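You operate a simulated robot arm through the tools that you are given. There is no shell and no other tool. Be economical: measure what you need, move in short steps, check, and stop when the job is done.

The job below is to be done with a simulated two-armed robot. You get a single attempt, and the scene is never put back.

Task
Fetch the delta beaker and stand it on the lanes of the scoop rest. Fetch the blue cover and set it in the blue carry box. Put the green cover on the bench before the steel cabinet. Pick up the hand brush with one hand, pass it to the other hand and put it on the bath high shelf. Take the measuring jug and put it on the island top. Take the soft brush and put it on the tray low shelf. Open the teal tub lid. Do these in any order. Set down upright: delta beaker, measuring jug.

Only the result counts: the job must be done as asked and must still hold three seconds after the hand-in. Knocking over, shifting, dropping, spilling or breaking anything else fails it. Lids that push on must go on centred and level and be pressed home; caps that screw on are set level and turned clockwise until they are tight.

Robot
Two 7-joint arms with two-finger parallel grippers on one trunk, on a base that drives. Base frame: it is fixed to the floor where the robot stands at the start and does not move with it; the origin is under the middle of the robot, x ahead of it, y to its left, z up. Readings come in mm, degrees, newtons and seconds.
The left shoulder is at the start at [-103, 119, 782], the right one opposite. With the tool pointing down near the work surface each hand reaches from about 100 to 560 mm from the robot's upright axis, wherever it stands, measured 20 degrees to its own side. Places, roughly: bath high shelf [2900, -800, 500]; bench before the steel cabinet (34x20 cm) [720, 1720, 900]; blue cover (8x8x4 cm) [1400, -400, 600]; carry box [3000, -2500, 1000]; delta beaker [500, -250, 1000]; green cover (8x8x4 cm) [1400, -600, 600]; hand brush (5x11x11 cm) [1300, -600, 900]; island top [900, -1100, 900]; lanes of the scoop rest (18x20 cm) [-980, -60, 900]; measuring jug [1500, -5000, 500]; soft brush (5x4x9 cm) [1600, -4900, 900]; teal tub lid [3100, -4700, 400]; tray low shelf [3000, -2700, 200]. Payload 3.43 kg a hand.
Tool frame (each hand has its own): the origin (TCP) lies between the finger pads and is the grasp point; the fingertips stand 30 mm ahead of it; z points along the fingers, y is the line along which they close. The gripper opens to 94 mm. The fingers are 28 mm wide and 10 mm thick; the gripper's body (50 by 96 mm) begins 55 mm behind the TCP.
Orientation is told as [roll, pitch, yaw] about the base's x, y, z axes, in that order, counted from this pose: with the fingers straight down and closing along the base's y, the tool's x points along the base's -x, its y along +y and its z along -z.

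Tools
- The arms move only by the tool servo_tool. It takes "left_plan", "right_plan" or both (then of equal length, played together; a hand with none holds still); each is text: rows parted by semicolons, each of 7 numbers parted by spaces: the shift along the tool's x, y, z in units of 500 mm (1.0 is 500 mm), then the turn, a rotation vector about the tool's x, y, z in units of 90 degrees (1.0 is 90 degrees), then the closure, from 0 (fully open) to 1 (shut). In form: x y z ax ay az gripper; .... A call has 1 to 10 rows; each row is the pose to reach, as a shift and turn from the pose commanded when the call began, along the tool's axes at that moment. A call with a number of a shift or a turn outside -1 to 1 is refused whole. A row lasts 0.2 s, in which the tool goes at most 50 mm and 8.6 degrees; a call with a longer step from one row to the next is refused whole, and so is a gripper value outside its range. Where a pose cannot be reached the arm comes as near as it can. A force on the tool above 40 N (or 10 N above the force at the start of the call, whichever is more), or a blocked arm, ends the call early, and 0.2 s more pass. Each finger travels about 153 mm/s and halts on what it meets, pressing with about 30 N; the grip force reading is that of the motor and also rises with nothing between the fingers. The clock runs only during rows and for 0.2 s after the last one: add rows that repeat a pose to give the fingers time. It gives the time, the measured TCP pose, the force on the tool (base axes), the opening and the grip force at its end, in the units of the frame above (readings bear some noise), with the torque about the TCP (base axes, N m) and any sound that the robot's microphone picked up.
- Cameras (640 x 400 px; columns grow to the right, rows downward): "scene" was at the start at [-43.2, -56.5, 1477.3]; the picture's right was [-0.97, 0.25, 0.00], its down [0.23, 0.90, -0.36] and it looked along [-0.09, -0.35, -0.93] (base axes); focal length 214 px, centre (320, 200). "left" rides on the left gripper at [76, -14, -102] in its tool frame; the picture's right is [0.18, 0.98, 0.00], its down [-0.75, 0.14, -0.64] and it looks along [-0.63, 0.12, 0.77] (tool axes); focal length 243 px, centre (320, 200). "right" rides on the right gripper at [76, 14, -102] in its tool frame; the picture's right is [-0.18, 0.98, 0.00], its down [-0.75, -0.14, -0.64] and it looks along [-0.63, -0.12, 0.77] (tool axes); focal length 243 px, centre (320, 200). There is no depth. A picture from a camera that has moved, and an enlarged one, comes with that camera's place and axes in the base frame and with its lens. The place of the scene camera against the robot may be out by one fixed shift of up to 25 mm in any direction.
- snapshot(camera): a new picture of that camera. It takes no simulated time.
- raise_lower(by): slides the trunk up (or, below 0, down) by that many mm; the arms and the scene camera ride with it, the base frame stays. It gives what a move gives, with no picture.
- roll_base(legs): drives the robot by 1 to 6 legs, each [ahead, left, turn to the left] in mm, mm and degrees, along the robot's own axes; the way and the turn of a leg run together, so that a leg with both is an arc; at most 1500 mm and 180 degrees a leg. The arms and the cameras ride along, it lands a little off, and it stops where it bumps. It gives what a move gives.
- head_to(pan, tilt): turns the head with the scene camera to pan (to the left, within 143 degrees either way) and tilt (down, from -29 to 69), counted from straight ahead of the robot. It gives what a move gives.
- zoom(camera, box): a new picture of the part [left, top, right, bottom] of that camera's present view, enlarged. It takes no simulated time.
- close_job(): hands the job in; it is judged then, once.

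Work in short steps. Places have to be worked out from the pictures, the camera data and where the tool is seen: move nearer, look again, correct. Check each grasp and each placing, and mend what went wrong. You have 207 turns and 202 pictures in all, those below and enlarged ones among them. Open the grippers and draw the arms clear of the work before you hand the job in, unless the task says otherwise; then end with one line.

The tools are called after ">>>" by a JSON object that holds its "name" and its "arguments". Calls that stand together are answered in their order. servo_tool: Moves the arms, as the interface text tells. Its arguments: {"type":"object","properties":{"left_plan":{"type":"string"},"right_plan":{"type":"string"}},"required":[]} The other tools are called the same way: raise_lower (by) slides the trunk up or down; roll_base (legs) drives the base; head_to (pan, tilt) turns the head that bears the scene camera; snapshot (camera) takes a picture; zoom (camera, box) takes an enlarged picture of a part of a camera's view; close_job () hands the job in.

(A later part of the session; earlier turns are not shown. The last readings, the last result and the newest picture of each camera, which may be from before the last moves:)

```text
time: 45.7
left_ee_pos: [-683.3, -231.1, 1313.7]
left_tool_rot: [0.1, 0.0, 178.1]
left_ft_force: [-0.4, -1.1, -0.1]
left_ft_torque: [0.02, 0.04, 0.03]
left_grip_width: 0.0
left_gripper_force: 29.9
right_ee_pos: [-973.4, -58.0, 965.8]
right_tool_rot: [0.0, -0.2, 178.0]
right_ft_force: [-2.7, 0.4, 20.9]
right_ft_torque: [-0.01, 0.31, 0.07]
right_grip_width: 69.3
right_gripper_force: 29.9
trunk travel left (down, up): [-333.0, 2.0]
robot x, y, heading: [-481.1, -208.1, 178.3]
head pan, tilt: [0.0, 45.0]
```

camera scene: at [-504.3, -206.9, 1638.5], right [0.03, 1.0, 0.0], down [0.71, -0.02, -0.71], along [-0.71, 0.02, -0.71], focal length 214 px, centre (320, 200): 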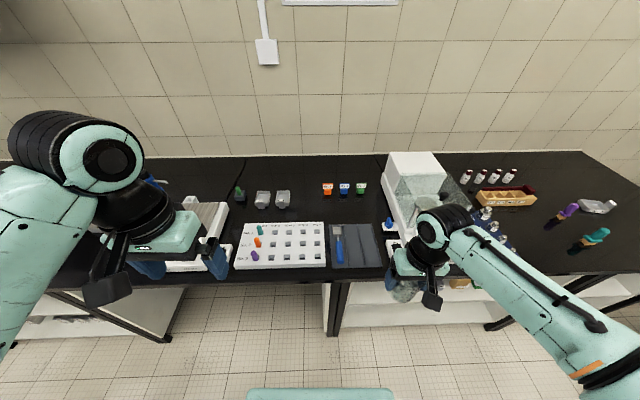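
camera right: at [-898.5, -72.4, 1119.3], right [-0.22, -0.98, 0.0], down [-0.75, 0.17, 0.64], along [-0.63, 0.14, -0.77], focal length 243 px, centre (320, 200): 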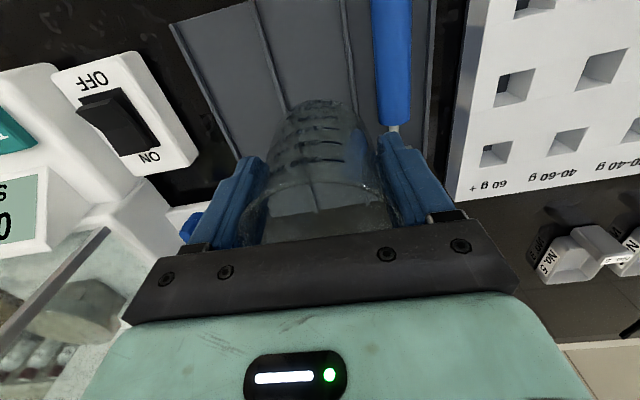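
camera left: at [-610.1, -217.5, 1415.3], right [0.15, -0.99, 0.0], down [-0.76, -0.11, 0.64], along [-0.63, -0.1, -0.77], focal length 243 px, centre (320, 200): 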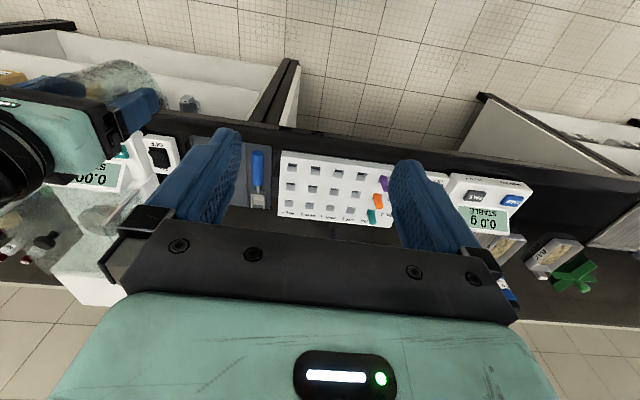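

Contact force shows about 20 N at z of about 967. I open the fingers just enough to release and look.

>>> {"name": "servo_tool", "arguments": {"right_plan": "0 0 -0.006 0 0 0 0.6; 0 0 -0.006 0 0 0 0.4; 0 0 -0.006 0 0 0 0.15; 0 0 -0.006 0 0 0 0.15"}}

>>> {"name": "zoom", "arguments": {"camera": "left", "box": [180, 120, 280, 200]}}

>>> {"name": "snapshot", "arguments": {"camera": "right"}}

```text
time: 46.7
left_ee_pos: [-685.1, -230.7, 1314.0]
left_tool_rot: [0.1, 0.1, 178.1]
left_ft_force: [-0.5, -0.4, 0.3]
left_ft_torque: [0.03, 0.0, -0.01]
left_grip_width: 0.0
left_gripper_force: 30.0
right_ee_pos: [-973.6, -55.6, 966.6]
right_tool_rot: [-0.2, 0.1, 178.0]
right_ft_force: [-0.5, 0.7, -0.6]
right_ft_torque: [0.04, -0.02, -0.03]
right_grip_width: 80.0
right_gripper_force: 0.1
trunk travel left (down, up): [-333.0, 2.0]
robot x, y, heading: [-480.6, -206.2, 178.3]
head pan, tilt: [0.0, 45.0]
```

```text
5.00 times, centred on (230, 160) of left
camera zoom: at [-609.8, -219.5, 1415.3], right [0.15, -0.99, 0.0], down [-0.76, -0.12, 0.64], along [-0.63, -0.1, -0.77], focal length 1213 px, centre (770, 400)
```

zoom: 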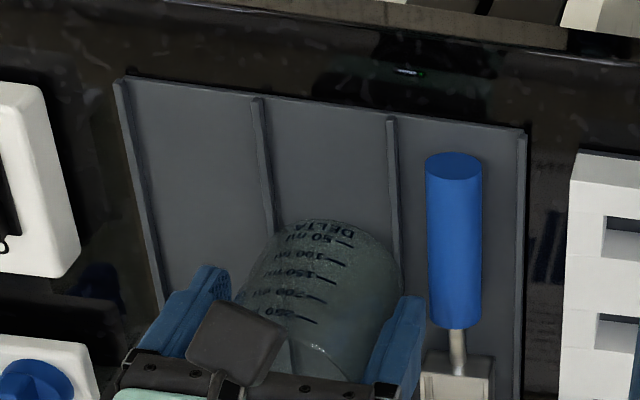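

```text
165 pictures are left
camera right: at [-898.3, -72.5, 1069.7], right [-0.22, -0.98, 0.0], down [-0.75, 0.17, 0.64], along [-0.62, 0.14, -0.77], focal length 243 px, centre (320, 200)
```

right: 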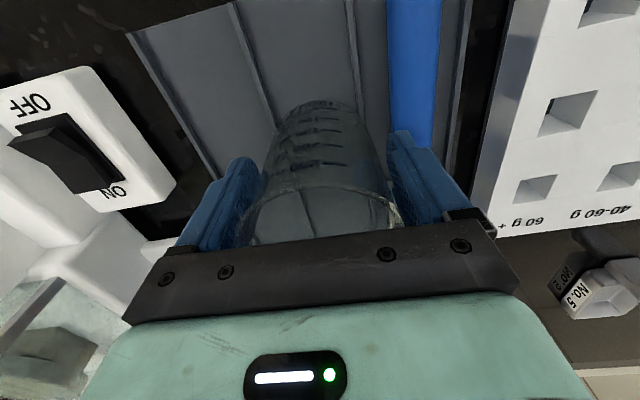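

It stands upright. I retreat straight up, then back.

>>> {"name": "servo_tool", "arguments": {"right_plan": "0 0 -0.05 0 0 0 0.15; 0 0 -0.14 0 0 0 0.15; 0 0 -0.23 0 0 0 0.15; 0 0 -0.32 0 0 0 0.15; 0 0 -0.4 0 0 0 0.15; 0.09 -0.03 -0.4 0 0 0 0.15; 0.18 -0.06 -0.4 0 0 0 0.15; 0.27 -0.09 -0.4 0 0 0 0.15; 0.36 -0.12 -0.4 0 0 0 0.15; 0.45 -0.14 -0.4 0 0 0 0.15"}}

>>> {"name": "zoom", "arguments": {"camera": "scene", "box": [280, 180, 440, 280]}}

```text
time: 48.9
left_ee_pos: [-683.5, -231.6, 1313.8]
left_tool_rot: [0.1, 0.0, 178.1]
left_ft_force: [0.5, 0.1, -0.3]
left_ft_torque: [0.0, 0.03, 0.0]
left_grip_width: 0.0
left_gripper_force: 29.9
right_ee_pos: [-745.9, 7.8, 1167.6]
right_tool_rot: [0.0, 0.0, 178.0]
right_ft_force: [-0.1, -0.1, -0.3]
right_ft_torque: [-0.02, -0.01, -0.02]
right_grip_width: 79.9
right_gripper_force: 0.1
trunk travel left (down, up): [-333.0, 2.0]
robot x, y, heading: [-480.1, -205.1, 178.4]
head pan, tilt: [0.0, 45.0]
```

```text
4.00 times, centred on (360, 230) of scene
camera zoom: at [-503.1, -206.3, 1638.4], right [0.03, 1.0, 0.0], down [0.71, -0.02, -0.71], along [-0.71, 0.02, -0.71], focal length 858 px, centre (160, 80)
```

zoom: 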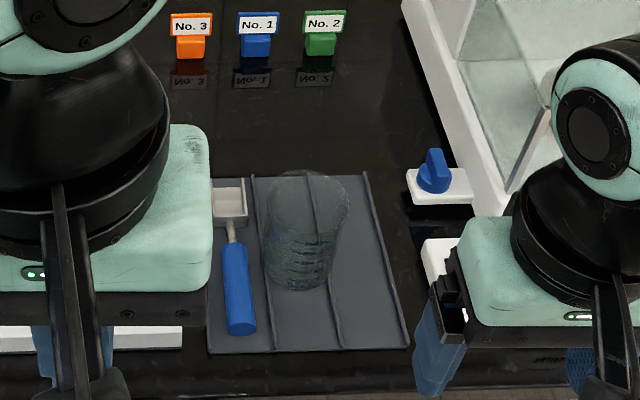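

The beaker stands upright on the lanes, so that is done. Next I turn round and drive north of the island to look for the brush and covers on the far side.

>>> {"name": "roll_base", "arguments": {"legs": [[-150, 0, 0], [0, 0, 180], [300, 1000, 0]]}}

>>> {"name": "head_to", "arguments": {"pan": -10, "tilt": 25}}

>>> {"name": "snapshot", "arguments": {"camera": "scene"}}

```text
time: 66.3
left_ee_pos: [197.6, 807.7, 1314.2]
left_tool_rot: [0.2, 0.0, -1.3]
left_ft_force: [0.0, -0.3, 0.0]
left_ft_torque: [0.01, -0.01, 0.0]
left_grip_width: 0.0
left_gripper_force: 30.2
right_ee_pos: [259.9, 571.7, 1168.6]
right_tool_rot: [0.1, 0.1, -1.5]
right_ft_force: [0.2, 0.1, -0.2]
right_ft_torque: [0.04, 0.01, 0.03]
right_grip_width: 79.7
right_gripper_force: 0.0
trunk travel left (down, up): [-333.0, 2.0]
robot x, y, heading: [-4.3, 780.7, -1.8]
head pan, tilt: [0.0, 45.0]
```

```text
time: 67.1
left_ee_pos: [197.0, 809.3, 1314.0]
left_tool_rot: [0.1, 0.0, -1.4]
left_ft_force: [-0.5, -0.4, -0.4]
left_ft_torque: [-0.01, -0.02, -0.03]
left_grip_width: 0.0
left_gripper_force: 30.0
right_ee_pos: [261.7, 571.4, 1168.2]
right_tool_rot: [0.0, 0.1, -1.5]
right_ft_force: [0.2, 0.0, -0.9]
right_ft_torque: [-0.01, 0.02, -0.03]
right_grip_width: 79.8
right_gripper_force: 0.1
trunk travel left (down, up): [-333.0, 2.0]
robot x, y, heading: [-2.8, 779.3, -1.4]
head pan, tilt: [-10.0, 25.0]
```

```text
163 pictures are left
camera scene: at [52.7, 761.5, 1669.0], right [-0.2, -0.98, 0.0], down [-0.41, 0.08, -0.91], along [0.89, -0.18, -0.42], focal length 214 px, centre (320, 200)
```

scene: 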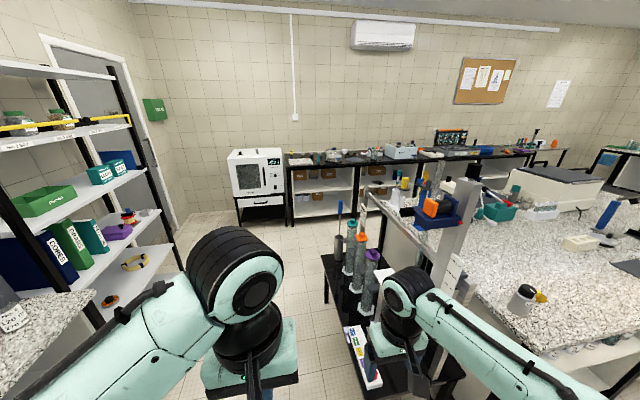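

There is an aisle beyond the island. I drive along y of about 1020 to x of about 1950 and look at the island's far side.

>>> {"name": "roll_base", "arguments": {"legs": [[0, 240, 1.5], [1000, 0, 0], [950, 0, 0]]}}

>>> {"name": "head_to", "arguments": {"pan": -100, "tilt": 25}}

>>> {"name": "snapshot", "arguments": {"camera": "scene"}}

>>> {"name": "head_to", "arguments": {"pan": -40, "tilt": 25}}

>>> {"name": "snapshot", "arguments": {"camera": "scene"}}

```text
time: 79.2
left_ee_pos: [2150.8, 1062.5, 1314.0]
left_tool_rot: [0.1, 0.0, 0.3]
left_ft_force: [-0.3, -1.5, -0.1]
left_ft_torque: [0.0, -0.01, 0.01]
left_grip_width: 0.1
left_gripper_force: 29.7
right_ee_pos: [2222.2, 827.7, 1168.0]
right_tool_rot: [0.0, 0.1, 0.1]
right_ft_force: [0.0, -0.5, -0.1]
right_ft_torque: [0.01, 0.01, 0.0]
right_grip_width: 80.0
right_gripper_force: 0.1
trunk travel left (down, up): [-333.0, 2.0]
robot x, y, heading: [1948.6, 1026.7, 0.0]
head pan, tilt: [-10.0, 25.0]
```

```text
time: 80.9
left_ee_pos: [2150.6, 1064.1, 1314.2]
left_tool_rot: [0.1, 0.0, 0.1]
left_ft_force: [0.5, 0.0, 0.4]
left_ft_torque: [0.04, -0.02, 0.02]
left_grip_width: 0.1
left_gripper_force: 29.9
right_ee_pos: [2222.2, 830.2, 1168.1]
right_tool_rot: [0.0, 0.1, 0.1]
right_ft_force: [-0.4, 0.8, 0.3]
right_ft_torque: [-0.05, -0.01, -0.01]
right_grip_width: 79.8
right_gripper_force: 0.0
trunk travel left (down, up): [-333.0, 2.0]
robot x, y, heading: [1952.4, 1033.2, 0.5]
head pan, tilt: [-100.0, 25.0]
```

```text
162 pictures are left
camera scene: at [1901.6, 937.0, 1669.1], right [-0.99, 0.17, 0.0], down [0.07, 0.42, -0.91], along [-0.15, -0.89, -0.42], focal length 214 px, centre (320, 200)
```

scene: 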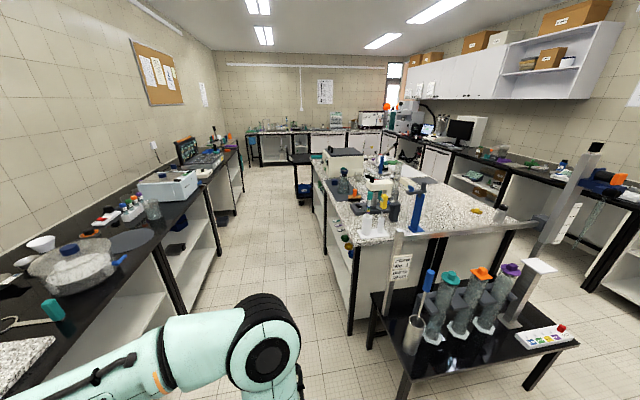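

```text
time: 82.2
left_ee_pos: [2151.0, 1063.0, 1314.4]
left_tool_rot: [0.1, 0.0, 0.2]
left_ft_force: [0.2, 0.6, -0.1]
left_ft_torque: [-0.05, 0.01, -0.01]
left_grip_width: 0.0
left_gripper_force: 30.4
right_ee_pos: [2221.6, 828.2, 1167.8]
right_tool_rot: [0.0, 0.1, 0.1]
right_ft_force: [0.2, 0.0, -1.1]
right_ft_torque: [0.0, 0.04, -0.04]
right_grip_width: 80.1
right_gripper_force: 0.0
trunk travel left (down, up): [-333.0, 2.0]
robot x, y, heading: [1948.0, 1028.6, 0.3]
head pan, tilt: [-40.0, 25.0]
```

```text
161 pictures are left
camera scene: at [1987.8, 968.8, 1669.1], right [-0.64, -0.77, 0.0], down [-0.32, 0.27, -0.91], along [0.7, -0.58, -0.42], focal length 214 px, centre (320, 200)
```

scene: 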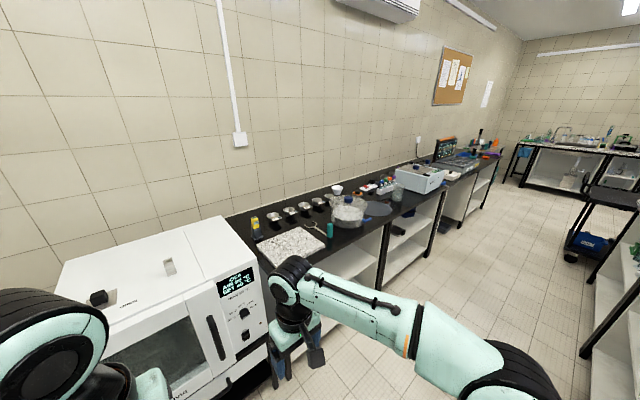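

Island's far edge is at x of about 1490 and the aisle is about 1160 mm wide. I drive down it to about (2000,-480), facing west.

>>> {"name": "roll_base", "arguments": {"legs": [[0, 0, -90], [1500, 50, 0], [0, 0, -90]]}}

>>> {"name": "head_to", "arguments": {"pan": 0, "tilt": 50}}

>>> {"name": "snapshot", "arguments": {"camera": "scene"}}

```text
refused: leg 2 is longer than a leg can be; nothing moved
```

```text
time: 83.2
left_ee_pos: [2152.8, 1062.8, 1314.6]
left_tool_rot: [0.2, 0.1, 0.2]
left_ft_force: [-0.3, 0.8, -0.2]
left_ft_torque: [-0.01, 0.02, 0.0]
left_grip_width: 0.0
left_gripper_force: 30.0
right_ee_pos: [2222.1, 828.6, 1167.6]
right_tool_rot: [0.1, 0.1, 0.1]
right_ft_force: [-0.5, -0.8, -0.1]
right_ft_torque: [0.02, 0.02, 0.02]
right_grip_width: 79.8
right_gripper_force: 0.1
trunk travel left (down, up): [-333.0, 2.0]
robot x, y, heading: [1945.6, 1029.4, 0.3]
head pan, tilt: [0.0, 50.0]
```

```text
160 pictures are left
camera scene: at [1994.0, 1028.1, 1631.6], right [0.0, -1.0, 0.0], down [-0.77, 0.0, -0.64], along [0.64, 0.0, -0.77], focal length 214 px, centre (320, 200)
```

scene: 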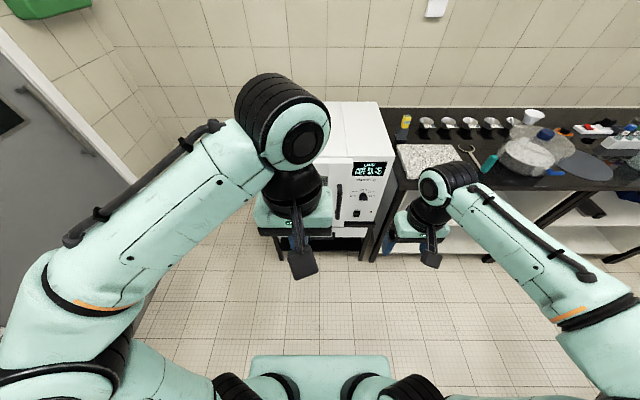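

One leg was just too long, so I split it.

>>> {"name": "roll_base", "arguments": {"legs": [[0, 0, -90], [800, 60, 0], [690, 0, 0], [0, 0, -90]]}}

>>> {"name": "snapshot", "arguments": {"camera": "scene"}}

```text
time: 98.6
left_ee_pos: [1813.7, -483.1, 1315.2]
left_tool_rot: [0.1, 0.0, 179.4]
left_ft_force: [0.0, 0.6, -0.3]
left_ft_torque: [-0.01, -0.02, -0.02]
left_grip_width: 0.0
left_gripper_force: 29.7
right_ee_pos: [1746.3, -248.9, 1168.1]
right_tool_rot: [0.1, 0.0, 179.2]
right_ft_force: [0.6, 0.1, 0.3]
right_ft_torque: [0.02, 0.01, -0.01]
right_grip_width: 79.9
right_gripper_force: 0.1
trunk travel left (down, up): [-333.0, 2.0]
robot x, y, heading: [2019.6, -453.9, 179.5]
head pan, tilt: [0.0, 50.0]
```

```text
159 pictures are left
camera scene: at [1998.3, -455.3, 1631.6], right [0.01, 1.0, 0.0], down [0.77, -0.01, -0.64], along [-0.64, 0.01, -0.77], focal length 214 px, centre (320, 200)
```

scene: 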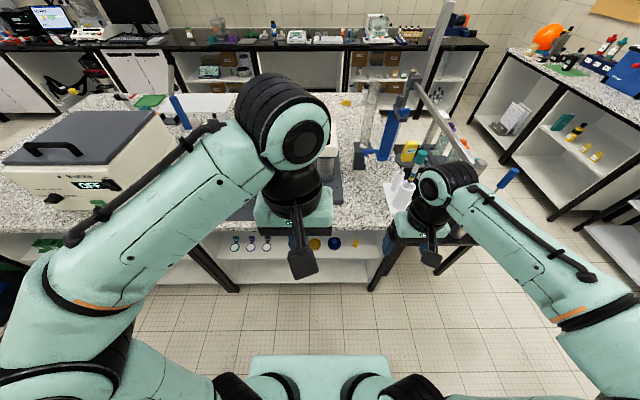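

I'll zoom in on the shelf, where coloured round things show, and move the left arm aside.

>>> {"name": "servo_tool", "arguments": {"left_plan": "0 0.09 0 0 0 0 0; 0 0.18 0 0 0 0 0; 0 0.27 0 0 0 0 0; 0 0.36 0 0 0 0 0; 0 0.45 0 0 0 0 0"}}

>>> {"name": "zoom", "arguments": {"camera": "scene", "box": [190, 100, 430, 300]}}

```text
time: 99.8
left_ee_pos: [1812.8, -709.7, 1314.9]
left_tool_rot: [0.1, 0.0, 179.5]
left_ft_force: [0.1, 0.7, 0.2]
left_ft_torque: [-0.01, -0.03, 0.03]
left_grip_width: 93.8
left_gripper_force: 0.0
right_ee_pos: [1746.9, -247.6, 1168.0]
right_tool_rot: [-0.1, 0.1, 179.3]
right_ft_force: [0.0, -0.2, -0.2]
right_ft_torque: [0.01, 0.0, -0.01]
right_grip_width: 80.0
right_gripper_force: 0.0
trunk travel left (down, up): [-333.0, 2.0]
robot x, y, heading: [2019.1, -451.8, 179.5]
head pan, tilt: [0.0, 50.0]
```

```text
2.00 times, centred on (310, 200) of scene
camera zoom: at [1998.4, -456.1, 1631.6], right [0.01, 1.0, 0.0], down [0.77, -0.01, -0.64], along [-0.64, 0.01, -0.77], focal length 429 px, centre (340, 200)
```

zoom: 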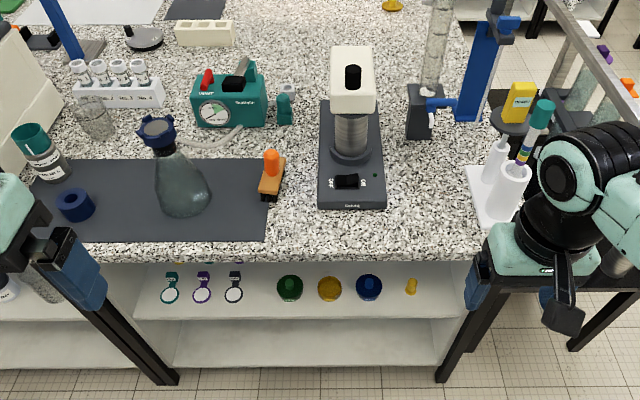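

The shelf holds the green, yellow and blue covers, and the orange-handled brush stands on the island near the edge. Before planning, I look behind at the bath high shelf and south along the bench.

>>> {"name": "head_to", "arguments": {"pan": 143, "tilt": 30}}

>>> {"name": "snapshot", "arguments": {"camera": "scene"}}

>>> {"name": "head_to", "arguments": {"pan": -143, "tilt": 30}}

>>> {"name": "snapshot", "arguments": {"camera": "scene"}}

```text
time: 102.0
left_ee_pos: [1811.9, -709.5, 1314.7]
left_tool_rot: [0.1, -0.1, 179.5]
left_ft_force: [0.6, -0.5, -0.6]
left_ft_torque: [0.01, 0.03, -0.02]
left_grip_width: 94.0
left_gripper_force: 0.1
right_ee_pos: [1746.4, -248.8, 1168.6]
right_tool_rot: [0.0, 0.1, 179.3]
right_ft_force: [0.4, 0.1, 0.2]
right_ft_torque: [-0.02, 0.04, 0.02]
right_grip_width: 80.0
right_gripper_force: 0.0
trunk travel left (down, up): [-333.0, 2.0]
robot x, y, heading: [2014.4, -451.8, 179.7]
head pan, tilt: [143.0, 30.0]
```

```text
157 pictures are left
camera scene: at [2147.0, -511.1, 1661.1], right [-0.61, -0.79, 0.0], down [-0.4, 0.3, -0.87], along [0.69, -0.53, -0.5], focal length 214 px, centre (320, 200)
```

scene: 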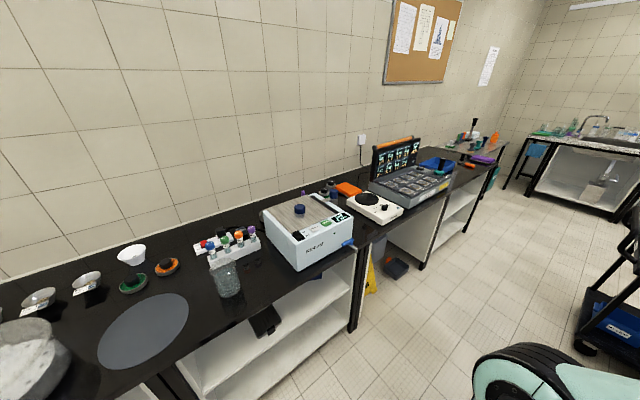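

```text
time: 106.0
left_ee_pos: [1812.5, -708.3, 1315.6]
left_tool_rot: [0.1, 0.0, 179.5]
left_ft_force: [0.2, -0.1, 0.2]
left_ft_torque: [-0.01, 0.02, 0.0]
left_grip_width: 94.0
left_gripper_force: 0.1
right_ee_pos: [1746.0, -247.8, 1167.2]
right_tool_rot: [0.0, 0.0, 179.4]
right_ft_force: [0.7, -0.5, 0.7]
right_ft_torque: [0.0, 0.01, 0.0]
right_grip_width: 80.0
right_gripper_force: 0.1
trunk travel left (down, up): [-333.0, 2.0]
robot x, y, heading: [2015.4, -456.8, 179.6]
head pan, tilt: [-143.0, 30.0]
```

```text
156 pictures are left
camera scene: at [2148.0, -402.1, 1661.1], right [0.59, -0.8, 0.0], down [-0.4, -0.3, -0.87], along [0.7, 0.52, -0.5], focal length 214 px, centre (320, 200)
```

scene: 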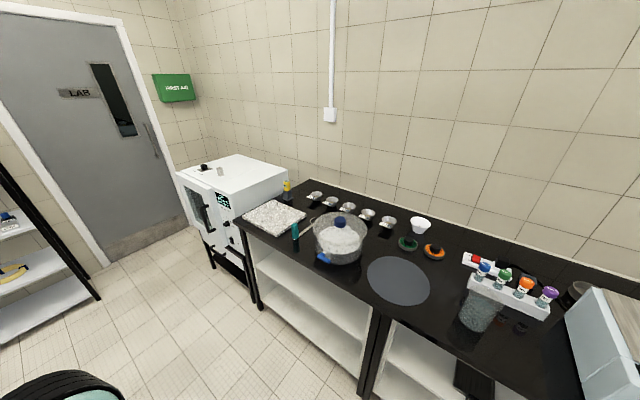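

The bath high shelf is the upper shelf under the water-bath bench, behind me. I drive nearer the island and take the left hand toward the brush for a closer look.

>>> {"name": "roll_base", "arguments": {"legs": [[165, 0, 0]]}}

>>> {"name": "servo_tool", "arguments": {"left_plan": "-0.08 -0.04 0.04 0 0 0 0; -0.16 -0.08 0.08 0 0 0 0; -0.24 -0.12 0.12 0 0 0 0; -0.32 -0.16 0.16 0 0 0 0; -0.4 -0.2 0.2 0 0 0 0; -0.44 -0.22 0.25 0 0 0 0"}}

>>> {"name": "snapshot", "arguments": {"camera": "left"}}

```text
time: 107.4
left_ee_pos: [1648.8, -708.7, 1313.8]
left_tool_rot: [0.2, 0.0, 179.4]
left_ft_force: [0.1, 0.0, 0.4]
left_ft_torque: [0.01, -0.03, 0.0]
left_grip_width: 94.0
left_gripper_force: 0.0
right_ee_pos: [1584.1, -247.0, 1166.8]
right_tool_rot: [0.0, -0.1, 179.3]
right_ft_force: [0.3, -0.2, 1.1]
right_ft_torque: [0.02, 0.02, 0.0]
right_grip_width: 79.7
right_gripper_force: 0.1
trunk travel left (down, up): [-333.0, 2.0]
robot x, y, heading: [1853.9, -451.7, 179.2]
head pan, tilt: [-143.0, 30.0]
```

```text
time: 108.8
left_ee_pos: [1428.0, -594.7, 1189.6]
left_tool_rot: [0.1, -0.1, 179.4]
left_ft_force: [0.2, -0.4, 1.0]
left_ft_torque: [0.01, 0.01, 0.01]
left_grip_width: 94.0
left_gripper_force: 0.1
right_ee_pos: [1584.4, -246.0, 1167.5]
right_tool_rot: [0.0, 0.0, 179.2]
right_ft_force: [-0.2, -0.3, 0.6]
right_ft_torque: [0.03, 0.02, -0.01]
right_grip_width: 79.7
right_gripper_force: 0.1
trunk travel left (down, up): [-333.0, 2.0]
robot x, y, heading: [1853.1, -450.2, 179.6]
head pan, tilt: [-143.0, 30.0]
```

```text
155 pictures are left
camera left: at [1503.7, -581.5, 1291.4], right [0.17, -0.98, 0.0], down [-0.75, -0.13, 0.64], along [-0.63, -0.11, -0.77], focal length 243 px, centre (320, 200)
```

left: 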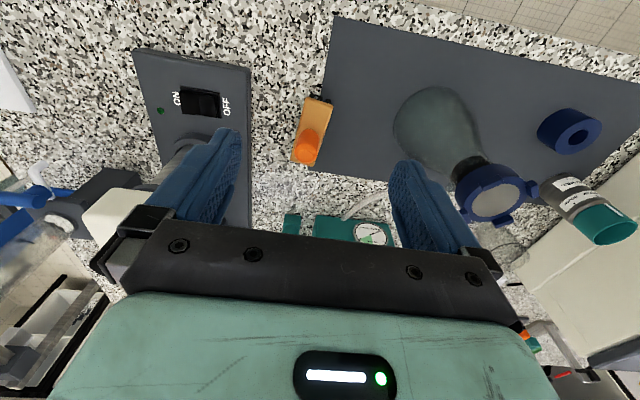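

>>> {"name": "zoom", "arguments": {"camera": "left", "box": [260, 70, 360, 190]}}

```text
3.33 times, centred on (310, 130) of left
camera zoom: at [1503.7, -581.5, 1291.4], right [0.17, -0.98, 0.0], down [-0.75, -0.13, 0.64], along [-0.63, -0.11, -0.77], focal length 809 px, centre (353, 433)
```

zoom: 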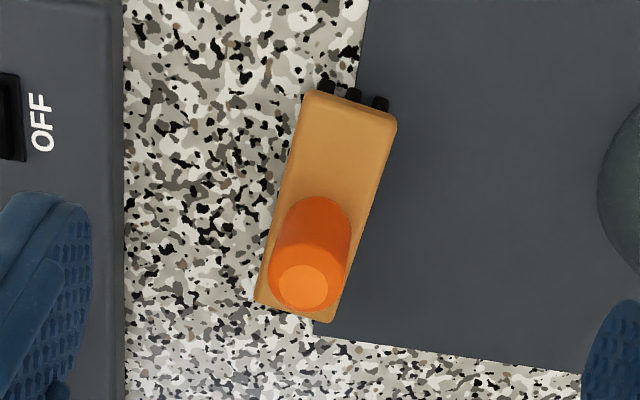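

The brush is a wooden block with bristles and an upright handle centred near (1343,-592). I move the left hand over it and recheck.

>>> {"name": "servo_tool", "arguments": {"left_plan": "-0.08 -0.002 0.02 0 0 0 0.2; -0.17 -0.004 0.04 0 0 0 0.3; -0.17 -0.004 0.12 0 0 0 0.3; -0.17 -0.004 0.2 0 0 0 0.3; -0.17 -0.004 0.24 0 0 0 0.3"}}

>>> {"name": "snapshot", "arguments": {"camera": "left"}}

```text
time: 110.0
left_ee_pos: [1344.3, -592.5, 1069.6]
left_tool_rot: [0.1, 0.0, 179.4]
left_ft_force: [0.4, -0.1, -0.1]
left_ft_torque: [0.0, 0.01, -0.01]
left_grip_width: 66.0
left_gripper_force: 0.1
right_ee_pos: [1582.7, -247.3, 1167.8]
right_tool_rot: [0.0, 0.0, 179.3]
right_ft_force: [0.3, 0.2, 0.0]
right_ft_torque: [-0.02, -0.01, -0.03]
right_grip_width: 79.8
right_gripper_force: 0.0
trunk travel left (down, up): [-333.0, 2.0]
robot x, y, heading: [1854.5, -450.5, 179.6]
head pan, tilt: [-143.0, 30.0]
```

```text
153 pictures are left
camera left: at [1419.2, -579.9, 1170.8], right [0.17, -0.98, 0.0], down [-0.75, -0.13, 0.64], along [-0.63, -0.11, -0.77], focal length 243 px, centre (320, 200)
```

left: 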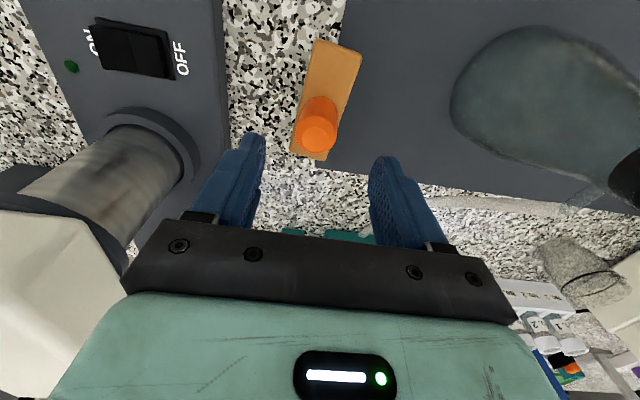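

The handle is centred under the fingers, so I descend and grip it.

>>> {"name": "servo_tool", "arguments": {"left_plan": "0 -0.002 0.06 0 0 0 0.3; 0 -0.002 0.12 0 0 0 0.3; 0 -0.002 0.16 0 0 0 0.3; 0 -0.002 0.16 0 0 0 0.6; 0 -0.002 0.16 0 0 0 0.8; 0 -0.002 0.16 0 0 0 0.8; 0 -0.002 0.16 0 0 0 0.8"}}

>>> {"name": "snapshot", "arguments": {"camera": "left"}}

```text
time: 111.6
left_ee_pos: [1344.1, -591.6, 990.0]
left_tool_rot: [0.1, 0.0, 179.5]
left_ft_force: [-0.5, 0.3, -0.4]
left_ft_torque: [-0.02, 0.01, 0.01]
left_grip_width: 31.0
left_gripper_force: 30.0
right_ee_pos: [1582.7, -246.6, 1167.9]
right_tool_rot: [0.1, 0.0, 179.3]
right_ft_force: [0.2, 0.8, -0.7]
right_ft_torque: [0.02, -0.01, 0.02]
right_grip_width: 79.7
right_gripper_force: 0.1
trunk travel left (down, up): [-333.0, 2.0]
robot x, y, heading: [1852.1, -454.9, 179.6]
head pan, tilt: [-143.0, 30.0]
```

```text
152 pictures are left
camera left: at [1419.2, -578.2, 1091.6], right [0.17, -0.98, 0.0], down [-0.76, -0.13, 0.64], along [-0.63, -0.11, -0.77], focal length 243 px, centre (320, 200)
```

left: 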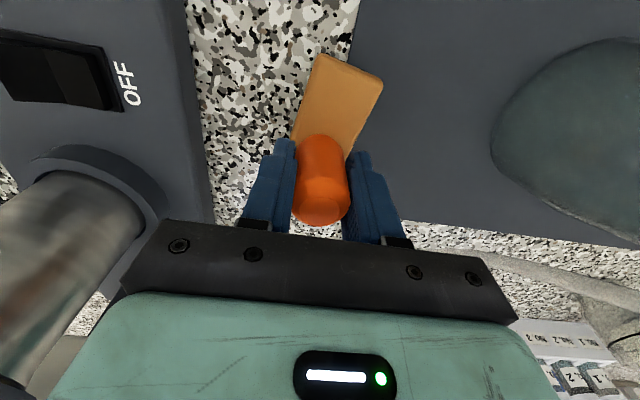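

Gripped at 31 mm. I lift it clear and back away from the island for the handover.

>>> {"name": "servo_tool", "arguments": {"left_plan": "0 0 -0.05 0 0 0 0.8; 0 0 -0.14 0 0 0 0.8; 0 0 -0.23 0 0 0 0.8; 0 0 -0.3 0 0 0 0.8"}}

>>> {"name": "roll_base", "arguments": {"legs": [[-180, 0, 0]]}}

>>> {"name": "head_to", "arguments": {"pan": 0, "tilt": 45}}

>>> {"name": "snapshot", "arguments": {"camera": "scene"}}

```text
time: 112.6
left_ee_pos: [1344.7, -591.1, 1140.1]
left_tool_rot: [0.1, 0.0, 179.3]
left_ft_force: [0.1, 0.1, -1.3]
left_ft_torque: [0.02, 0.0, 0.01]
left_grip_width: 31.2
left_gripper_force: 30.2
right_ee_pos: [1582.6, -247.5, 1167.8]
right_tool_rot: [-0.1, 0.1, 179.4]
right_ft_force: [0.0, 0.1, 0.8]
right_ft_torque: [0.0, 0.0, -0.01]
right_grip_width: 79.8
right_gripper_force: 0.2
trunk travel left (down, up): [-333.0, 2.0]
robot x, y, heading: [1852.7, -452.0, 179.4]
head pan, tilt: [-143.0, 30.0]
```

```text
time: 114.1
left_ee_pos: [1522.9, -592.5, 1142.0]
left_tool_rot: [0.2, 0.0, 179.4]
left_ft_force: [0.0, 0.3, -1.4]
left_ft_torque: [0.03, 0.03, -0.01]
left_grip_width: 31.1
left_gripper_force: 30.0
right_ee_pos: [1762.0, -248.0, 1169.4]
right_tool_rot: [0.0, 0.0, 179.3]
right_ft_force: [0.1, 0.0, -0.2]
right_ft_torque: [0.0, 0.02, -0.02]
right_grip_width: 80.4
right_gripper_force: 0.1
trunk travel left (down, up): [-333.0, 2.0]
robot x, y, heading: [2037.6, -454.5, 179.0]
head pan, tilt: [-143.0, 30.0]
```

```text
time: 116.4
left_ee_pos: [1524.8, -592.6, 1140.7]
left_tool_rot: [0.1, 0.0, 179.4]
left_ft_force: [-0.1, -0.7, -1.9]
left_ft_torque: [0.02, -0.02, 0.03]
left_grip_width: 31.3
left_gripper_force: 30.4
right_ee_pos: [1762.2, -247.9, 1168.6]
right_tool_rot: [0.1, 0.2, 179.3]
right_ft_force: [-0.2, 0.7, 0.1]
right_ft_torque: [0.0, 0.02, 0.0]
right_grip_width: 79.9
right_gripper_force: 0.1
trunk travel left (down, up): [-333.0, 2.0]
robot x, y, heading: [2033.2, -449.9, 179.3]
head pan, tilt: [0.0, 45.0]
```

```text
151 pictures are left
camera scene: at [2009.0, -455.5, 1638.5], right [0.01, 1.0, 0.0], down [0.71, -0.01, -0.71], along [-0.71, 0.01, -0.71], focal length 214 px, centre (320, 200)
```

scene: 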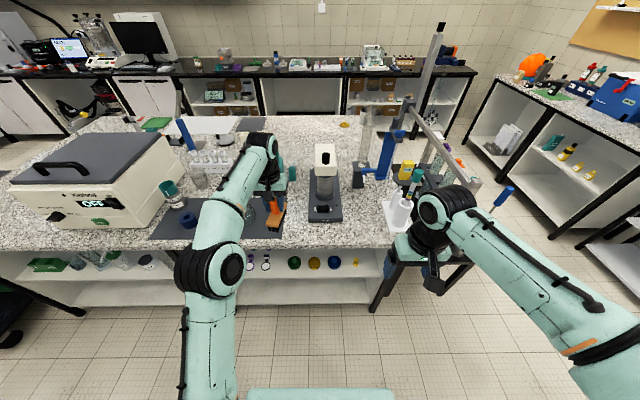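

I bring the brush to the centre with the left hand and tilt the right hand forward about 65° to a pre-grasp spot behind the block's near end.

>>> {"name": "servo_tool", "arguments": {"left_plan": "0 -0.03 0 0 0 -0.03 0.8; 0 -0.06 0 0 0 -0.06 0.8; 0 -0.09 0 0 0 -0.09 0.8; 0 -0.12 0 0 0 -0.12 0.8; 0 -0.15 0 0 0 -0.15 0.8; 0 -0.18 0 0 0 -0.18 0.8; 0 -0.21 0 0 0 -0.2 0.8; 0 -0.244 0 0 0 -0.222 0.8", "right_plan": "-0.018 0.044 0.017 -0.0114 -0.0898 -0.0179 0; -0.036 0.088 0.034 -0.0228 -0.1795 -0.0358 0; -0.054 0.133 0.051 -0.0342 -0.2693 -0.0537 0; -0.072 0.177 0.068 -0.0457 -0.359 -0.0717 0; -0.09 0.221 0.085 -0.0571 -0.4488 -0.0896 0; -0.108 0.266 0.102 -0.0685 -0.5385 -0.1075 0; -0.126 0.31 0.119 -0.0799 -0.6283 -0.1254 0; -0.144 0.354 0.136 -0.0913 -0.718 -0.1433 0"}}

>>> {"name": "snapshot", "arguments": {"camera": "scene"}}

>>> {"name": "snapshot", "arguments": {"camera": "right"}}

```text
time: 118.2
left_ee_pos: [1524.5, -470.9, 1139.6]
left_tool_rot: [0.1, 0.0, -160.7]
left_ft_force: [0.2, 0.6, -1.5]
left_ft_torque: [-0.02, -0.02, 0.01]
left_grip_width: 31.0
left_gripper_force: 30.3
right_ee_pos: [1687.4, -424.4, 1099.2]
right_tool_rot: [0.1, -64.8, -166.3]
right_ft_force: [-0.5, 1.3, 0.1]
right_ft_torque: [-0.03, -0.01, -0.02]
right_grip_width: 94.1
right_gripper_force: 0.1
trunk travel left (down, up): [-333.0, 2.0]
robot x, y, heading: [2030.7, -454.8, 179.5]
head pan, tilt: [0.0, 45.0]
```

```text
150 pictures are left
camera scene: at [2007.6, -455.1, 1638.5], right [0.01, 1.0, 0.0], down [0.71, -0.01, -0.71], along [-0.71, 0.01, -0.71], focal length 214 px, centre (320, 200)
```

scene: 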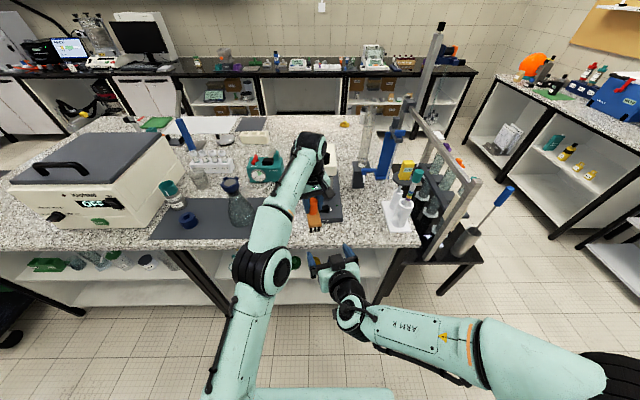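

```text
149 pictures are left
camera right: at [1811.8, -407.2, 1074.1], right [0.16, -0.97, 0.17], down [0.22, 0.2, 0.95], along [-0.96, -0.11, 0.25], focal length 243 px, centre (320, 200)
```

right: 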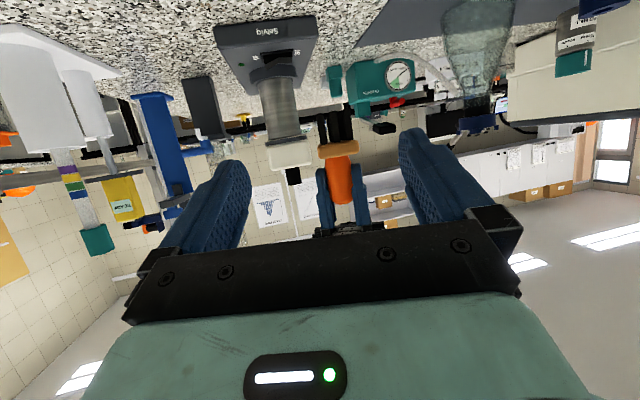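

The block end is nicely aligned in the right camera. I advance the right hand straight along the block so that the fingers straddle it.

>>> {"name": "servo_tool", "arguments": {"right_plan": "-0.019 0.002 0.05 0 0 0 0; -0.038 0.004 0.1 0 0 0 0; -0.057 0.007 0.15 0 0 0 0; -0.076 0.009 0.2 0 0 0 0; -0.094 0.011 0.247 0 0 0 0"}}

>>> {"name": "snapshot", "arguments": {"camera": "right"}}

>>> {"name": "snapshot", "arguments": {"camera": "left"}}

```text
time: 119.4
left_ee_pos: [1524.0, -470.3, 1139.9]
left_tool_rot: [0.0, 0.0, -160.7]
left_ft_force: [0.4, 0.4, -0.7]
left_ft_torque: [-0.01, 0.01, -0.02]
left_grip_width: 31.0
left_gripper_force: 29.1
right_ee_pos: [1560.3, -460.4, 1089.8]
right_tool_rot: [-0.1, -65.0, -166.2]
right_ft_force: [-0.4, 0.5, -1.0]
right_ft_torque: [-0.01, 0.05, 0.0]
right_grip_width: 94.0
right_gripper_force: 0.1
trunk travel left (down, up): [-333.0, 2.0]
robot x, y, heading: [2029.0, -453.6, 179.0]
head pan, tilt: [0.0, 45.0]
```

```text
148 pictures are left
camera right: at [1685.0, -444.4, 1064.9], right [0.16, -0.97, 0.17], down [0.22, 0.2, 0.95], along [-0.96, -0.11, 0.25], focal length 243 px, centre (320, 200)
```

right: 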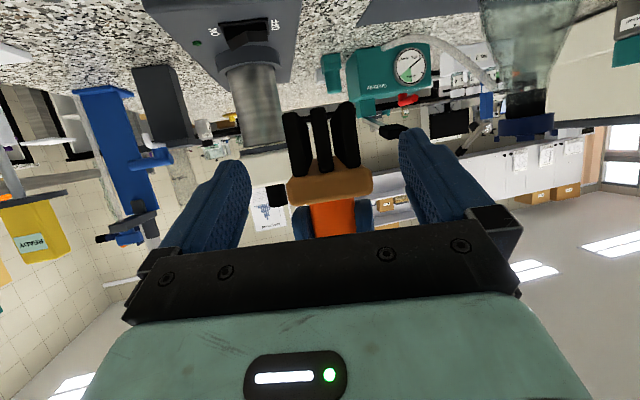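

```text
147 pictures are left
camera left: at [1591.1, -432.6, 1241.1], right [0.5, -0.87, 0.0], down [-0.66, -0.38, 0.64], along [-0.56, -0.32, -0.77], focal length 243 px, centre (320, 200)
```

left: 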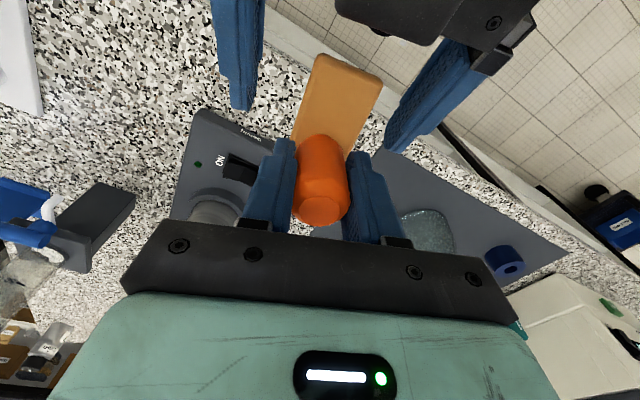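

The fingers straddle the block. I shift about 4 mm to centre it and close the right gripper.

>>> {"name": "servo_tool", "arguments": {"right_plan": "0 0.009 0 0 0 0 0; 0 0.009 0 0 0 0 0.3; 0 0.009 0 0 0 0 0.5; 0 0.009 0 0 0 0 0.7; 0 0.009 0 0 0 0 0.7; 0 0.009 0 0 0 0 0.7"}}

>>> {"name": "snapshot", "arguments": {"camera": "left"}}

```text
time: 120.8
left_ee_pos: [1525.5, -469.8, 1140.8]
left_tool_rot: [0.1, 0.0, -160.7]
left_ft_force: [-0.5, 1.1, -1.5]
left_ft_torque: [0.12, 0.09, 0.34]
left_grip_width: 31.2
left_gripper_force: 29.3
right_ee_pos: [1562.1, -466.2, 1091.3]
right_tool_rot: [-0.1, -65.0, -166.2]
right_ft_force: [0.5, -0.4, -0.2]
right_ft_torque: [-0.05, -0.05, -0.36]
right_grip_width: 46.0
right_gripper_force: 30.0
trunk travel left (down, up): [-333.0, 2.0]
robot x, y, heading: [2031.1, -449.2, 179.4]
head pan, tilt: [0.0, 45.0]
```

```text
146 pictures are left
camera left: at [1591.6, -432.5, 1241.2], right [0.5, -0.87, 0.0], down [-0.66, -0.38, 0.64], along [-0.56, -0.32, -0.77], focal length 243 px, centre (320, 200)
```

left: 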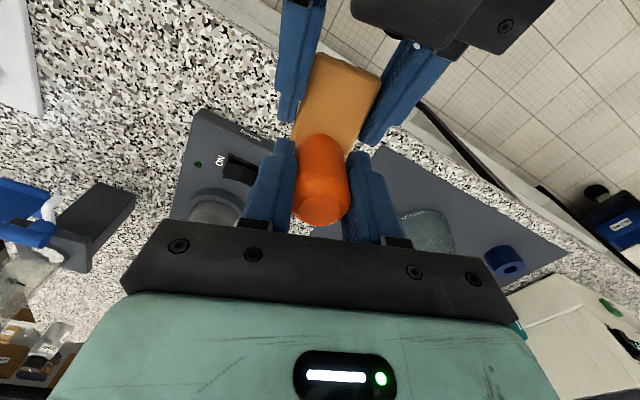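

The right hand holds the block at 46 mm. I release the left hand and lift it straight up.

>>> {"name": "servo_tool", "arguments": {"left_plan": "0 0 0 0 0 0 0.5; 0 0 0 0 0 0 0.35; 0 0 -0.03 0 0 0 0.35; 0 0 -0.1 0 0 0 0.35; 0 0 -0.19 0 0 0 0.35; 0 0 -0.28 0 0 0 0.35; 0 0.08 -0.3 0 0 0 0.35; 0 0.17 -0.3 0 0 0 0.35; 0 0.26 -0.3 0 0 0 0.35; 0 0.35 -0.3 0 0 0 0.35"}}

>>> {"name": "snapshot", "arguments": {"camera": "scene"}}

>>> {"name": "snapshot", "arguments": {"camera": "right"}}

```text
time: 123.0
left_ee_pos: [1600.9, -635.3, 1271.7]
left_tool_rot: [0.0, 0.0, -160.8]
left_ft_force: [0.5, -0.1, 0.8]
left_ft_torque: [-0.01, 0.04, 0.01]
left_grip_width: 61.2
left_gripper_force: 0.0
left hand out of reach, approached as far as the arm can: row 4, 5, 6, 7, 8, 9, 10
right_ee_pos: [1561.9, -466.9, 1089.8]
right_tool_rot: [-0.2, -64.9, -166.1]
right_ft_force: [0.6, -0.1, -0.2]
right_ft_torque: [0.0, 0.0, -0.04]
right_grip_width: 45.7
right_gripper_force: 29.8
trunk travel left (down, up): [-333.0, 2.0]
robot x, y, heading: [2030.6, -457.0, 179.6]
head pan, tilt: [0.0, 45.0]
```

```text
145 pictures are left
camera scene: at [2008.6, -457.0, 1638.4], right [0.01, 1.0, 0.0], down [0.71, -0.01, -0.71], along [-0.71, 0.01, -0.71], focal length 214 px, centre (320, 200)
```

scene: 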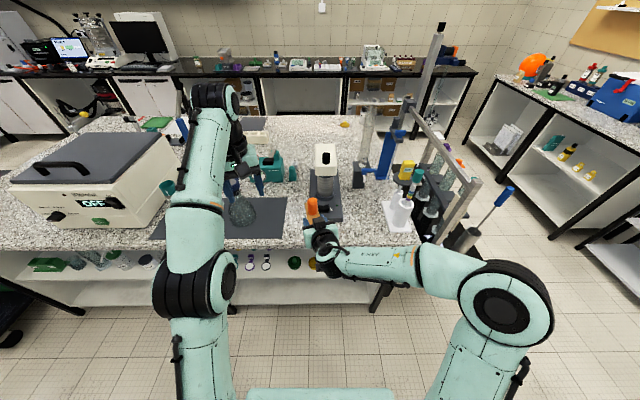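

```text
144 pictures are left
camera right: at [1686.9, -449.5, 1064.9], right [0.16, -0.97, 0.17], down [0.22, 0.2, 0.95], along [-0.96, -0.11, 0.25], focal length 243 px, centre (320, 200)
```

right: 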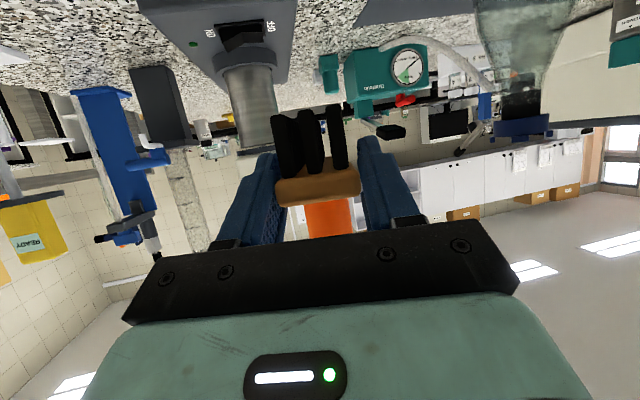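

Handover worked. I retract both hands before turning around toward the bath bench.

>>> {"name": "servo_tool", "arguments": {"left_plan": "0.07 0.02 0 0 0 0 0.35; 0.14 0.04 0 0 0 0 0.35; 0.21 0.06 0 0 0 0 0.35; 0.28 0.08 0 0 0 0 0.35; 0.34 0.1 0 0 0 0 0.35", "right_plan": "0.026 0 -0.054 0 0 0 0.7; 0.051 0 -0.108 0 0 0 0.7; 0.077 0 -0.163 0 0 0 0.7; 0.102 0 -0.217 0 0 0 0.7; 0.128 0 -0.271 0 0 0 0.7"}}

>>> {"name": "roll_base", "arguments": {"legs": [[0, 0, 180]]}}

>>> {"name": "head_to", "arguments": {"pan": -20, "tilt": 40}}

>>> {"name": "snapshot", "arguments": {"camera": "scene"}}

```text
time: 124.2
left_ee_pos: [1780.3, -624.7, 1273.6]
left_tool_rot: [0.0, -0.1, -160.6]
left_ft_force: [1.1, -0.3, 1.0]
left_ft_torque: [0.01, -0.01, 0.01]
left_grip_width: 61.2
left_gripper_force: 0.1
right_ee_pos: [1697.0, -437.1, 1098.1]
right_tool_rot: [-0.1, -64.8, -166.2]
right_ft_force: [-0.8, -0.5, -0.6]
right_ft_torque: [0.02, -0.02, 0.04]
right_grip_width: 45.8
right_gripper_force: 30.1
right hand out of reach, approached as far as the arm can: row 5
trunk travel left (down, up): [-333.0, 2.0]
robot x, y, heading: [2031.6, -454.3, 179.1]
head pan, tilt: [0.0, 45.0]
```

```text
time: 131.9
left_ee_pos: [2284.3, -281.5, 1272.7]
left_tool_rot: [0.1, -0.1, 19.7]
left_ft_force: [-0.3, -0.6, 0.5]
left_ft_torque: [0.0, -0.01, 0.01]
left_grip_width: 61.0
left_gripper_force: 0.1
right_ee_pos: [2370.1, -468.1, 1096.9]
right_tool_rot: [-0.1, -64.7, 14.1]
right_ft_force: [0.0, -0.8, -1.7]
right_ft_torque: [0.02, 0.08, 0.02]
right_grip_width: 45.8
right_gripper_force: 29.1
trunk travel left (down, up): [-333.0, 2.0]
robot x, y, heading: [2030.7, -455.3, -0.1]
head pan, tilt: [0.0, 45.0]
```

```text
time: 132.8
left_ee_pos: [2285.5, -281.3, 1272.9]
left_tool_rot: [0.0, 0.0, 19.6]
left_ft_force: [-0.6, -0.1, -0.6]
left_ft_torque: [0.01, 0.0, -0.02]
left_grip_width: 61.0
left_gripper_force: 0.1
right_ee_pos: [2368.9, -468.7, 1097.7]
right_tool_rot: [-0.1, -64.8, 14.2]
right_ft_force: [-0.7, 0.6, -1.2]
right_ft_torque: [-0.01, 0.01, 0.02]
right_grip_width: 45.7
right_gripper_force: 30.4
trunk travel left (down, up): [-333.0, 2.0]
robot x, y, heading: [2033.1, -453.8, -0.3]
head pan, tilt: [-20.0, 40.0]
```

```text
143 pictures are left
camera scene: at [2080.7, -485.0, 1645.7], right [-0.35, -0.94, 0.0], down [-0.6, 0.22, -0.77], along [0.72, -0.27, -0.64], focal length 214 px, centre (320, 200)
```

scene: 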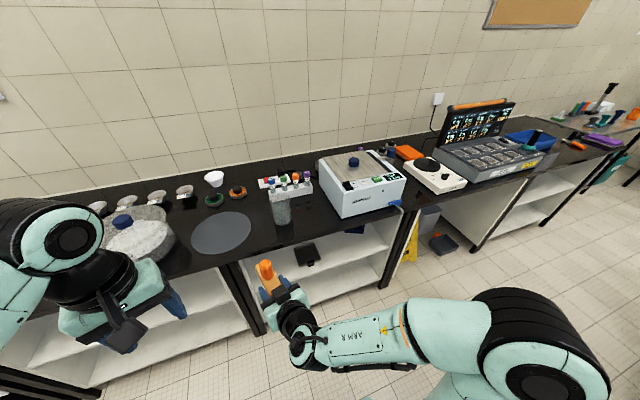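

I zoom in on the shelf under the bath.

>>> {"name": "zoom", "arguments": {"camera": "scene", "box": [230, 180, 430, 320]}}

```text
2.86 times, centred on (330, 250) of scene
camera zoom: at [2080.7, -485.0, 1645.7], right [-0.35, -0.94, 0.0], down [-0.6, 0.22, -0.77], along [0.72, -0.27, -0.64], focal length 613 px, centre (291, 57)
```

zoom: 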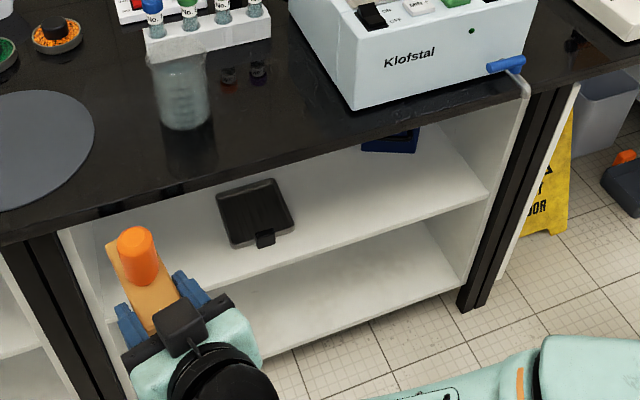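

There is free space on the upper shelf to the right of the dustpan, around y of about -930. I lower the trunk and right hand here, raising the left hand clear, and shift sideways.

>>> {"name": "raise_lower", "arguments": {"by": -320}}

>>> {"name": "servo_tool", "arguments": {"left_plan": "0.02 0.03 -0.08 0 0 0 0.35; 0.04 0.06 -0.16 0 0 0 0.35; 0.06 0.09 -0.24 0 0 0 0.35; 0.08 0.12 -0.32 0 0 0 0.35", "right_plan": "0.072 0 0.034 0 0 0 0.7; 0.145 0 0.068 0 0 0 0.7; 0.217 0 0.102 0 0 0 0.7; 0.29 0 0.136 0 0 0 0.7"}}

>>> {"name": "roll_base", "arguments": {"legs": [[0, -330, 0]]}}

>>> {"name": "snapshot", "arguments": {"camera": "right"}}

>>> {"name": "snapshot", "arguments": {"camera": "scene"}}

```text
time: 135.9
left_ee_pos: [2286.2, -281.2, 953.6]
left_tool_rot: [0.0, 0.0, 19.6]
left_ft_force: [-0.2, -0.4, -0.2]
left_ft_torque: [0.01, 0.0, -0.01]
left_grip_width: 61.0
left_gripper_force: 0.1
right_ee_pos: [2369.1, -467.6, 778.3]
right_tool_rot: [0.1, -64.8, 14.0]
right_ft_force: [-0.8, 0.5, -1.4]
right_ft_torque: [0.01, 0.02, -0.01]
right_grip_width: 45.8
right_gripper_force: 29.8
trunk travel left (down, up): [-13.0, 322.0]
robot x, y, heading: [2030.9, -451.5, 0.0]
head pan, tilt: [-20.0, 40.0]
```

```text
time: 136.9
left_ee_pos: [2242.4, -242.3, 1005.3]
left_tool_rot: [0.7, -0.2, 19.5]
left_ft_force: [0.1, 1.5, 0.3]
left_ft_torque: [-0.11, 0.01, 0.02]
left_grip_width: 61.2
left_gripper_force: 0.0
left hand out of reach, approached as far as the arm can: row 1, 2, 3, 4
right_ee_pos: [2369.6, -464.9, 618.0]
right_tool_rot: [-0.2, -64.7, 14.1]
right_ft_force: [-0.2, 0.7, -0.4]
right_ft_torque: [-0.05, 0.04, -0.03]
right_grip_width: 45.7
right_gripper_force: 30.1
trunk travel left (down, up): [-13.0, 322.0]
robot x, y, heading: [2032.6, -453.7, -0.2]
head pan, tilt: [-20.0, 40.0]
```

```text
time: 140.4
left_ee_pos: [2240.2, -574.9, 1006.6]
left_tool_rot: [0.9, -0.3, 19.5]
left_ft_force: [-0.5, 0.0, 0.6]
left_ft_torque: [-0.01, 0.01, 0.02]
left_grip_width: 60.7
left_gripper_force: 0.1
right_ee_pos: [2367.2, -797.8, 618.4]
right_tool_rot: [-0.1, -64.8, 14.0]
right_ft_force: [0.0, 0.6, -1.5]
right_ft_torque: [-0.04, 0.05, 0.0]
right_grip_width: 45.4
right_gripper_force: 30.1
trunk travel left (down, up): [-13.0, 322.0]
robot x, y, heading: [2033.4, -786.0, -0.6]
head pan, tilt: [-20.0, 40.0]
```

```text
141 pictures are left
camera right: at [2241.9, -814.1, 593.1], right [-0.16, 0.97, 0.17], down [-0.22, -0.2, 0.96], along [0.96, 0.12, 0.24], focal length 243 px, centre (320, 200)
```

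right: 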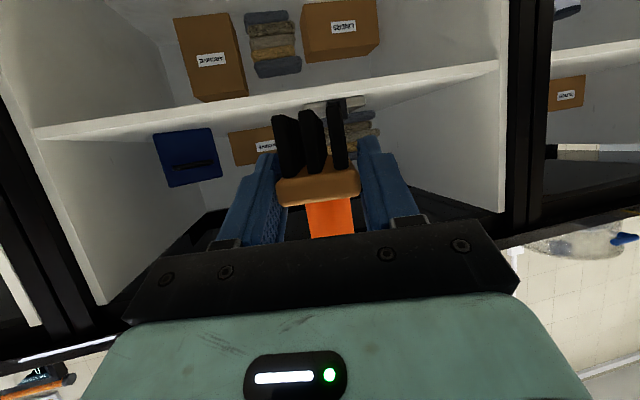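

```text
140 pictures are left
camera scene: at [2127.6, -816.4, 1316.0], right [-0.35, -0.94, 0.0], down [-0.6, 0.22, -0.77], along [0.72, -0.27, -0.64], focal length 214 px, centre (320, 200)
```

scene: 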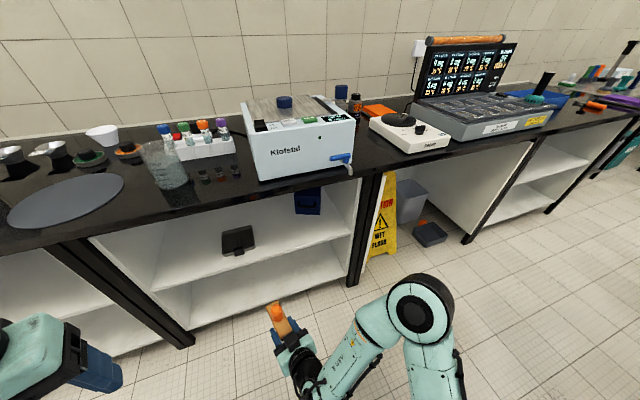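

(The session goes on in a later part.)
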